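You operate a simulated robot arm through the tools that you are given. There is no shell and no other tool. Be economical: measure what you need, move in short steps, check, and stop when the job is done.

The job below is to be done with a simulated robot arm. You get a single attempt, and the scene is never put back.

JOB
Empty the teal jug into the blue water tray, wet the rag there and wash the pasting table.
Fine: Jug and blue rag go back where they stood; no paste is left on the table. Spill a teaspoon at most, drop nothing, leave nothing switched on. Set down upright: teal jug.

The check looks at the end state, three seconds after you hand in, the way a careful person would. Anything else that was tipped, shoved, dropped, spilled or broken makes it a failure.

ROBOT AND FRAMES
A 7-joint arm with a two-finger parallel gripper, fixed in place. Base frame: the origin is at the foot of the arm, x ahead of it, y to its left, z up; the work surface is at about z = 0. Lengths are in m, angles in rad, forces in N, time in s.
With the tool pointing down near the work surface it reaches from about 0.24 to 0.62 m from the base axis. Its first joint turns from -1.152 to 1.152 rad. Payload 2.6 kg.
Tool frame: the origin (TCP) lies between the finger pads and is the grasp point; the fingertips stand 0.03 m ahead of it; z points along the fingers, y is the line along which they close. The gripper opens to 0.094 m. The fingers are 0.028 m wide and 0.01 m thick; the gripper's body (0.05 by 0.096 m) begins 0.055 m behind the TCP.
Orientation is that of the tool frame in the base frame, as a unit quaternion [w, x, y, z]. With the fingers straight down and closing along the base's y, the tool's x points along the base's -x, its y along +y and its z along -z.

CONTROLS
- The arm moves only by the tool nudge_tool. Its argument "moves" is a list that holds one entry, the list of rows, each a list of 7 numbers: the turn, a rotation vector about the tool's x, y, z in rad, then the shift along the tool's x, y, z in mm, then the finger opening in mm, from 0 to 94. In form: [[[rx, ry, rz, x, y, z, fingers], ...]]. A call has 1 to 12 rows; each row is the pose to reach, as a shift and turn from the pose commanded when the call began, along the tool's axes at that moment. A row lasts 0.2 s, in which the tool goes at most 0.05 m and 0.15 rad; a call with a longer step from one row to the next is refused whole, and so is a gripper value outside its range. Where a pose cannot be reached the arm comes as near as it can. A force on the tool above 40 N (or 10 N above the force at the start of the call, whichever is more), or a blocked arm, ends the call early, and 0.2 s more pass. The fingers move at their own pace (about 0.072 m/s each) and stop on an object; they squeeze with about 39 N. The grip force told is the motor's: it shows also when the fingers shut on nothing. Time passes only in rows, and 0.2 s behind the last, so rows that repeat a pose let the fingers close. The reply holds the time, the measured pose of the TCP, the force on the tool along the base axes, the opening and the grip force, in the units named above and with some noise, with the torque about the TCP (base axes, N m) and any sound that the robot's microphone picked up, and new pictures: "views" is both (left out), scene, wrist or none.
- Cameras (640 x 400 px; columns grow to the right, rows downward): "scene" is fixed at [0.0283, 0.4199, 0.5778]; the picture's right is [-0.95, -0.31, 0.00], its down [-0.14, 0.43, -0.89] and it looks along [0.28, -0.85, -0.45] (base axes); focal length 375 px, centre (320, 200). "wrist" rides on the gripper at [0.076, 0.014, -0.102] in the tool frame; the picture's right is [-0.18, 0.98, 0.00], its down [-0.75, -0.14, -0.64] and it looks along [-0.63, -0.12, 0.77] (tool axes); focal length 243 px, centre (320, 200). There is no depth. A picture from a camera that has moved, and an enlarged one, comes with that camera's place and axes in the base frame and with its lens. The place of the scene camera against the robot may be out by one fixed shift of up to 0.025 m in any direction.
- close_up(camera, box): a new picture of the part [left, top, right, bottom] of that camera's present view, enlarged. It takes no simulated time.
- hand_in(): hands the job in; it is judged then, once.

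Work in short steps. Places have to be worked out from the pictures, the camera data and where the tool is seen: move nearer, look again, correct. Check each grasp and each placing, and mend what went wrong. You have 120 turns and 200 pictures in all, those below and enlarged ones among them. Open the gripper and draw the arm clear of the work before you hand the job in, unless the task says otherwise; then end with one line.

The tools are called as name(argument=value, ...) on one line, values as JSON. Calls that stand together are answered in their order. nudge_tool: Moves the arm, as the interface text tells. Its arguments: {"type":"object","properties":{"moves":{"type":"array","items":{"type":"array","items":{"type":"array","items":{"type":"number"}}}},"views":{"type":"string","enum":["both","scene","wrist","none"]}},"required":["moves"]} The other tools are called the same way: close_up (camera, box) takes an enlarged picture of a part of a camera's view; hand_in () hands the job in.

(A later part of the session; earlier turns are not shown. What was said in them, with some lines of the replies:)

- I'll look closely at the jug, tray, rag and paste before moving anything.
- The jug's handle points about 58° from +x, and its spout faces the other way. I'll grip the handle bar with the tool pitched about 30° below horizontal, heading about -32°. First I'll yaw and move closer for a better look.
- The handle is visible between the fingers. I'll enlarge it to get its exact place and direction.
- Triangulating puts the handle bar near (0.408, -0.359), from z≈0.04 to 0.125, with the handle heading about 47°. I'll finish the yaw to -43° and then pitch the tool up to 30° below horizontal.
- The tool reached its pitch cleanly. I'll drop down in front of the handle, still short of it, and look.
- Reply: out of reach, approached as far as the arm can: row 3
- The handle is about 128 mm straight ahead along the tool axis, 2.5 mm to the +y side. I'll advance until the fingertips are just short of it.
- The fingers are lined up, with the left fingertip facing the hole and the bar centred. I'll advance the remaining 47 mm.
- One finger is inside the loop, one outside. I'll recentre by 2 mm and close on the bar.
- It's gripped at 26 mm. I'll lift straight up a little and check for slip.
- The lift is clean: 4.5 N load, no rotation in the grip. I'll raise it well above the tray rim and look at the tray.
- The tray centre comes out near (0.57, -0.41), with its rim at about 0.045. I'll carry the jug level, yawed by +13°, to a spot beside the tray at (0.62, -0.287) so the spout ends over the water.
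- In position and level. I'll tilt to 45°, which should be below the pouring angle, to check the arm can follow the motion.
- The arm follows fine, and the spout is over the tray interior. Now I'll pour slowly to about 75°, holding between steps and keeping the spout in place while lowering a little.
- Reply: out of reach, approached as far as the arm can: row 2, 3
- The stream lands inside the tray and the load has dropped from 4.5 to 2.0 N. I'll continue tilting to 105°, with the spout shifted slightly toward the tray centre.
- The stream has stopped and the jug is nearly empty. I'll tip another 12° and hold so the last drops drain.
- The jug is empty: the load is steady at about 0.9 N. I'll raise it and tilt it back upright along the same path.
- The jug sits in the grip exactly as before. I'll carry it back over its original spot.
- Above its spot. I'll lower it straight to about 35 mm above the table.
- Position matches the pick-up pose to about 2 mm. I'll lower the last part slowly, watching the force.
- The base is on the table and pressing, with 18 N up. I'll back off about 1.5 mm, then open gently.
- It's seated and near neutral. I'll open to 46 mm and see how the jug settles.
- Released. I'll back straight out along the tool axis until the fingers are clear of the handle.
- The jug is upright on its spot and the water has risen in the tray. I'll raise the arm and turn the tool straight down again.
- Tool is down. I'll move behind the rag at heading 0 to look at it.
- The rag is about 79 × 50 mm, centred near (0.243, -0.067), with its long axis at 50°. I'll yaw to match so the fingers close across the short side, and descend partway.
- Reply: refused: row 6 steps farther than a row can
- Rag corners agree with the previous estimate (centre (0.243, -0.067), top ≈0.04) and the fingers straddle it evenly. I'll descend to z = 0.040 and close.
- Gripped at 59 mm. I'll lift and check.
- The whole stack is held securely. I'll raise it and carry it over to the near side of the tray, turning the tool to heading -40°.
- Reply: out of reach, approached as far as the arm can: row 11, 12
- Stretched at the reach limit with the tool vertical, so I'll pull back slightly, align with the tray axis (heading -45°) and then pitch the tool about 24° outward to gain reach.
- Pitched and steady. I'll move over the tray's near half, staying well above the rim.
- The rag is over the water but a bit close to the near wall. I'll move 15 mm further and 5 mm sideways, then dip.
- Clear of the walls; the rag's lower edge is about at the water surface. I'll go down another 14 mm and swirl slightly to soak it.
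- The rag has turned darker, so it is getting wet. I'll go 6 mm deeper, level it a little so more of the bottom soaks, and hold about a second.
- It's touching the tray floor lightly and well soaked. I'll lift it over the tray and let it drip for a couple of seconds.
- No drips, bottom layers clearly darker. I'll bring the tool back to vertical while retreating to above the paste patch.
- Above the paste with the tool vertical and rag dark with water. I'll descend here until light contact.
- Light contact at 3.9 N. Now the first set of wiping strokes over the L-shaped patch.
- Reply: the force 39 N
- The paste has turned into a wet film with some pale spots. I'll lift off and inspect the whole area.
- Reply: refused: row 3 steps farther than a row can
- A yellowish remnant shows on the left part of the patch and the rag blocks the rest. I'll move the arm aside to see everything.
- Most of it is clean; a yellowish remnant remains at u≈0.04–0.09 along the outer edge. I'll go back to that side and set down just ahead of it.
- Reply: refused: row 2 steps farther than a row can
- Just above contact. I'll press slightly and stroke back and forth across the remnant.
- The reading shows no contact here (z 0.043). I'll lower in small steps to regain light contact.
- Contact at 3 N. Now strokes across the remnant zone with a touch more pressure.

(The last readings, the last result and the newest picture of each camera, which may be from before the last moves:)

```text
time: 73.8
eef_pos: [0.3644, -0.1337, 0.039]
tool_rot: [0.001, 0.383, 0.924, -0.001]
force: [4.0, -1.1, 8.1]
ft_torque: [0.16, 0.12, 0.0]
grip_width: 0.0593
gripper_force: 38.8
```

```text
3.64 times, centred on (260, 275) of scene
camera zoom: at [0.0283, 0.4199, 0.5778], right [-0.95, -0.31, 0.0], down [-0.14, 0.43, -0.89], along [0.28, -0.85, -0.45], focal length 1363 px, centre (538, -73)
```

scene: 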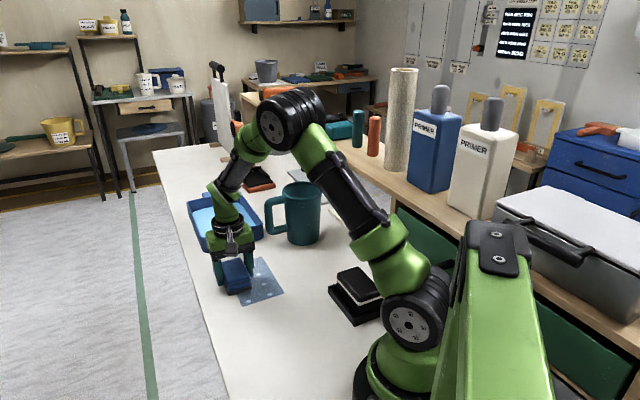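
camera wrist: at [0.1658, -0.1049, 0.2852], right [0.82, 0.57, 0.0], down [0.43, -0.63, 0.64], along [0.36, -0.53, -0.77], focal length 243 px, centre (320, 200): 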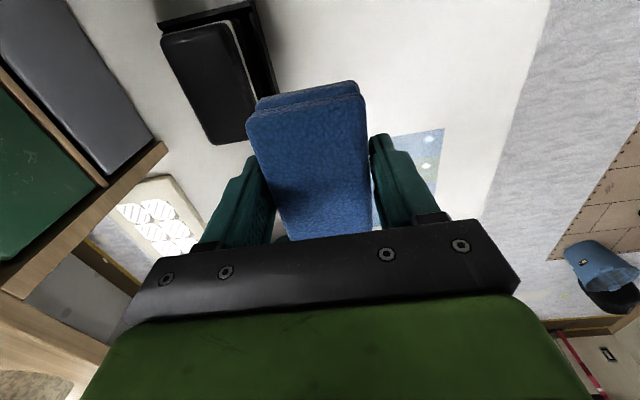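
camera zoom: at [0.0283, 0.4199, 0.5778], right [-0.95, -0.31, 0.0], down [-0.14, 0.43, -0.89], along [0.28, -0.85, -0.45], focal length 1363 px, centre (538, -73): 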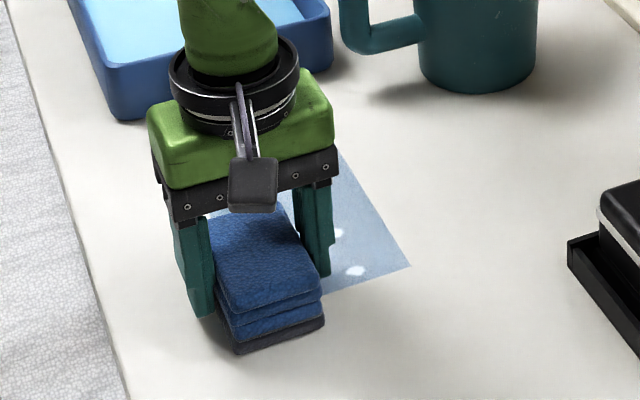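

Now one more full pass over the rest of the patch for thoroughness.

nudge_tool(moves=[[[0, 0, 0, 12, -32, 0, 20], [0, 0, 0, -28, -32, 0, 20], [0, 0, 0, -68, -32, 0, 20], [0, 0, 0, -103, -32, -0.1, 20], [0, 0, 0, -123, -40, -0.2, 20], [0, 0, 0, -123, -72, -0.2, 20], [0, 0, 0, -88, -72, -0.1, 20], [0, 0, 0, -48, -72, 0, 20], [0, 0, 0, -8, -72, 0, 20], [0, 0, 0, 17, -72, 0, 20], [0, 0, 0, 17, -42, 0, 20], [0, 0, 0, 17, -42, -20, 20]]], views="none")

nudge_tool(moves=[[[0, 0, 0, 0, 0, -40, 20], [0, 0, 0, 10, -30, -70, 20], [0, 0, 0, 25, -65, -100, 20], [0, 0, 0, 45, -95, -120, 20], [0, 0, 0, 60, -115, -120, 20], [0, 0, 0, 60, -115, -120, 20]]], views="none")

close_up(camera="scene", box=[180, 220, 340, 330])

```text
time: 76.4
eef_pos: [0.3192, -0.1498, 0.0576]
tool_rot: [-0.002, 0.381, 0.924, 0.0]
force: [-0.6, -0.8, -0.8]
ft_torque: [0.0, 0.0, -0.03]
grip_width: 0.0597
gripper_force: 38.6
```

```text
time: 77.8
eef_pos: [0.1951, -0.1913, 0.1767]
tool_rot: [-0.001, 0.382, 0.924, 0.0]
force: [-0.6, 0.1, -2.3]
ft_torque: [0.03, 0.01, 0.03]
grip_width: 0.0596
gripper_force: 39.3
```

```text
3.64 times, centred on (260, 275) of scene
camera zoom: at [0.0283, 0.42, 0.5778], right [-0.95, -0.31, 0.0], down [-0.14, 0.43, -0.89], along [0.28, -0.85, -0.45], focal length 1363 px, centre (538, -73)
```

zoom: 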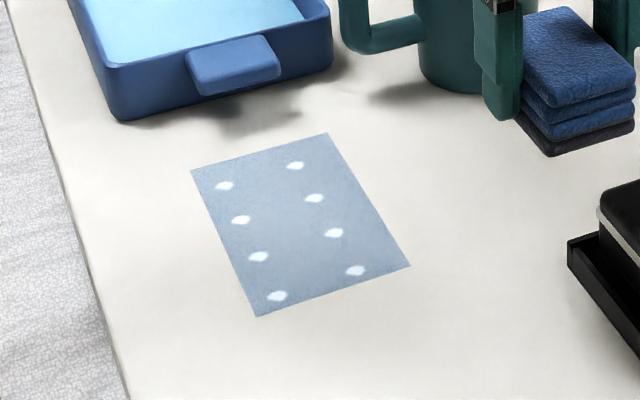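

The table is clean: no paste, just a wet sheen. Now I'll carry the rag back over its original spot, turning to heading 49°.

nudge_tool(moves=[[[0, 0, -0.137, 4.5, 10.3, 0, 20], [0, 0, -0.274, 9, 20.6, 0, 20], [0, 0, -0.411, 13.4, 31, 0, 20], [0, 0, -0.548, 18, 41.3, 0, 20], [0, 0, -0.685, 22.4, 51.6, 0, 20], [0, 0, -0.822, 27, 62, 0, 20], [0, 0, -0.959, 31.3, 72.2, 0, 20], [0, 0, -1.096, 36, 82.5, 0, 20], [0, 0, -1.233, 40.3, 93, 0, 20], [0, 0, -1.37, 45, 103, 0, 20], [0, 0, -1.507, 49, 113.5, 0, 20], [0, 0, -1.644, 53.7, 123.8, 0, 20]]], views="none")

nudge_tool(moves=[[[0, 0, 0, 0, 0, 20, 20], [0, 0, 0, 0, 0, 50, 20], [0, 0, 0, 0, 0, 80, 20], [0, 0, 0, 0, 0, 100, 20], [0, 0, 0, 0, 0, 110, 20], [0, 0, 0, 0, 0, 110, 20]]])

```text
time: 80.4
eef_pos: [0.2456, -0.0661, 0.1782]
tool_rot: [0.0, -0.418, 0.908, -0.001]
force: [0.0, -0.2, -1.4]
ft_torque: [-0.05, -0.02, -0.01]
grip_width: 0.0597
gripper_force: 39.3
```

```text
time: 81.8
eef_pos: [0.2447, -0.0648, 0.0676]
tool_rot: [0.001, -0.417, 0.909, 0.0]
force: [-0.3, -0.2, -0.3]
ft_torque: [-0.02, 0.0, -0.01]
grip_width: 0.0594
gripper_force: 39.0
camera wrist: at [0.1855, -0.1134, 0.1703], right [-0.62, 0.78, 0.0], down [0.6, 0.48, 0.64], along [0.5, 0.4, -0.77], focal length 243 px, centre (320, 200)
```

scene: 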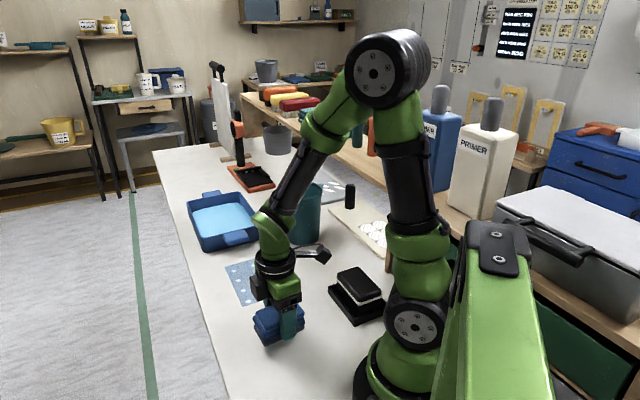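
wrist: 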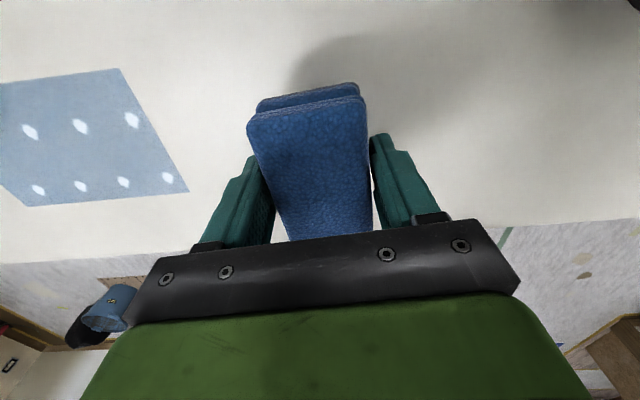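

Aligned with the original spot. I'll lower the last 27 mm in small steps.

nudge_tool(moves=[[[0, 0, 0, 0, 0, 12, 20], [0, 0, 0, 0, 0, 22, 20], [0, 0, 0, 0, 0, 26, 20], [0, 0, 0, 0, 0, 27.3, 20], [0, 0, 0, 0, 0, 27.3, 20]]], views="none")

```text
time: 83.0
eef_pos: [0.2441, -0.0635, 0.041]
tool_rot: [0.0, -0.417, 0.909, 0.0]
force: [-0.7, -0.8, -0.1]
ft_torque: [-0.03, 0.01, 0.01]
grip_width: 0.0594
gripper_force: 38.6
```

nudge_tool(moves=[[[0, 0, 0, 0, 0, 0.7, 20], [0, 0, 0, 0, 0, 1.3, 20], [0, 0, 0, 0, 0, 1.3, 20]]], views="none")

```text
time: 83.8
eef_pos: [0.2443, -0.0639, 0.0392]
tool_rot: [0.0, -0.417, 0.909, 0.0]
force: [-0.3, 0.3, -0.3]
ft_torque: [0.05, 0.02, -0.01]
grip_width: 0.0596
gripper_force: 39.6
```

Still no contact; the rag has crept up slightly in the grip. A little lower.

nudge_tool(moves=[[[0, 0, 0, 0, 0, 0.7, 20], [0, 0, 0, 0, 0, 1.4, 20], [0, 0, 0, 0, 0, 1.4, 20]]], views="none")

```text
time: 84.6
eef_pos: [0.2462, -0.0643, 0.0377]
tool_rot: [0.0, -0.416, 0.909, 0.0]
force: [-8.3, -1.8, 27.6]
ft_torque: [0.42, 0.0, 0.04]
grip_width: 0.0595
gripper_force: 38.6
```

Contact now, at 27 N. I'll back off 1 mm, then open gently and check.

nudge_tool(moves=[[[0, 0, 0, 0, 0, -0.9, 20], [0, 0, 0, 0, 0, -0.9, 20], [0, 0, 0, 0, 0, -0.9, 60], [0, 0, 0, 0, 0, -0.9, 64], [0, 0, 0, 0, 0, -0.9, 72], [0, 0, 0, 0, 0, -0.9, 76], [0, 0, 0, 0, 0, -0.9, 76]]], views="wrist")

```text
time: 86.2
eef_pos: [0.2451, -0.0649, 0.039]
tool_rot: [0.0, -0.415, 0.91, 0.0]
force: [-0.2, -0.6, 0.9]
ft_torque: [0.01, 0.01, 0.01]
grip_width: 0.0759
gripper_force: 0.0
camera wrist: at [0.1856, -0.1123, 0.1422], right [-0.62, 0.78, 0.0], down [0.6, 0.48, 0.64], along [0.5, 0.4, -0.77], focal length 243 px, centre (320, 200)
```

wrist: 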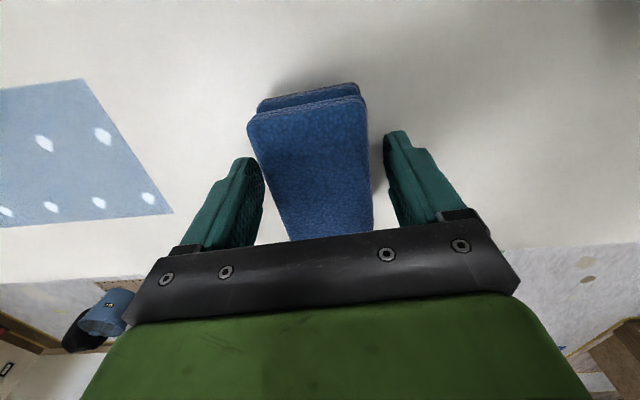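

Released with clearance on both sides. I'll rise straight up and then draw back clear.

nudge_tool(moves=[[[0, 0, 0, 0, 0, -15, 76], [0, 0, 0, 0, 0, -40, 76], [0, 0, 0, 0, 0, -80, 76], [0, 0, 0, 0, 0, -125, 76], [0, 0, 0, 0, 0, -170, 76], [0, 0, 0, 0, 0, -210, 76]]], views="none")

nudge_tool(moves=[[[0, 0, 0.1, 0, -30, -10, 76], [0, 0, 0.22, 0, -60, -20, 76], [0, 0, 0.36, 0, -90, -30, 76], [0, 0, 0.5, 0, -120, -30, 76], [0, 0, 0.5, 0, -120, -30, 76]]])

close_up(camera="scene", box=[200, 240, 408, 370])

close_up(camera="scene", box=[170, 150, 410, 300])

```text
time: 87.6
eef_pos: [0.2476, -0.0651, 0.2478]
tool_rot: [0.0, -0.416, 0.909, 0.0]
force: [-1.0, 0.1, -0.1]
ft_torque: [0.0, -0.01, 0.0]
grip_width: 0.076
gripper_force: 0.1
```

```text
time: 88.8
eef_pos: [0.3343, -0.1435, 0.2798]
tool_rot: [-0.001, -0.178, 0.984, 0.001]
force: [0.9, -0.5, -1.5]
ft_torque: [-0.01, 0.0, -0.01]
grip_width: 0.0761
gripper_force: 0.1
camera wrist: at [0.2596, -0.1567, 0.3818], right [-0.17, 0.99, 0.0], down [0.76, 0.13, 0.64], along [0.63, 0.11, -0.77], focal length 243 px, centre (320, 200)
```

scene: 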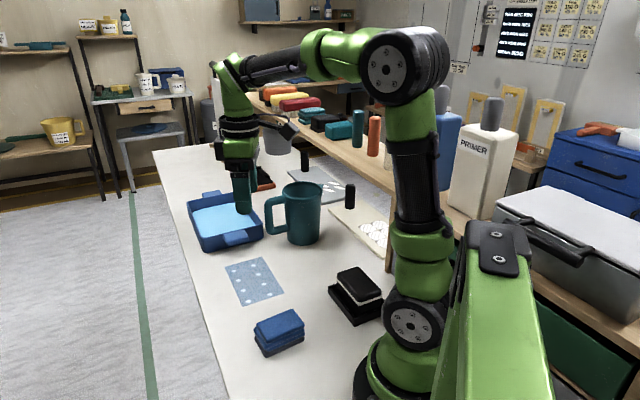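
wrist: 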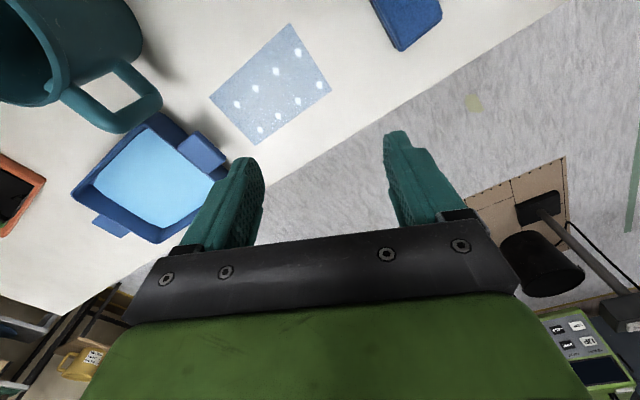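

```text
3.08 times, centred on (304, 305) of scene
camera zoom: at [0.0283, 0.4199, 0.5778], right [-0.95, -0.31, 0.0], down [-0.14, 0.43, -0.89], along [0.28, -0.85, -0.45], focal length 1153 px, centre (369, -123)
```

zoom: 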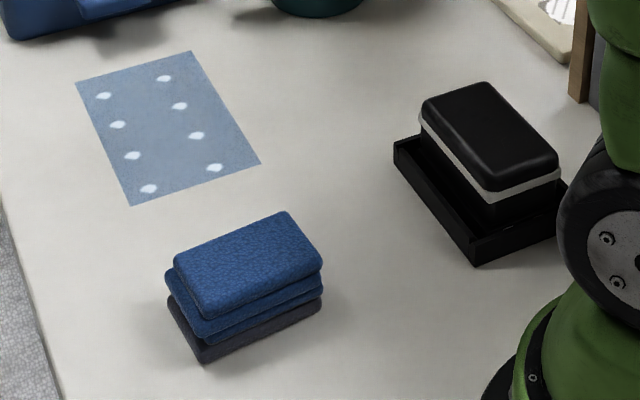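

```text
2.67 times, centred on (290, 225) of scene
camera zoom: at [0.0283, 0.4199, 0.5778], right [-0.95, -0.31, 0.0], down [-0.14, 0.43, -0.89], along [0.28, -0.85, -0.45], focal length 1000 px, centre (400, 133)
```

zoom: 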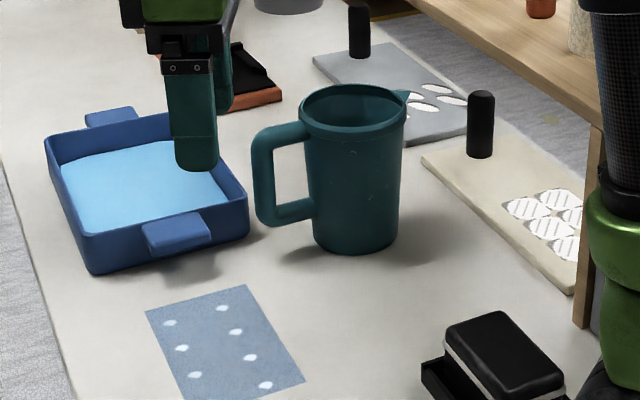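

Jug upright on its spot (within about 4 mm), rag back (within about 3 mm), tray in place, no paste left, and no spill in view. The gripper is open and clear, so I'm handing in.

hand_in()

```text
The job is handed in.
```

I emptied the teal jug into the tray, wetted the rag there and washed the pasting table until no paste showed; the jug (upright) and rag are back within about 4 mm of where they stood, nothing was dropped, and I saw no spill.
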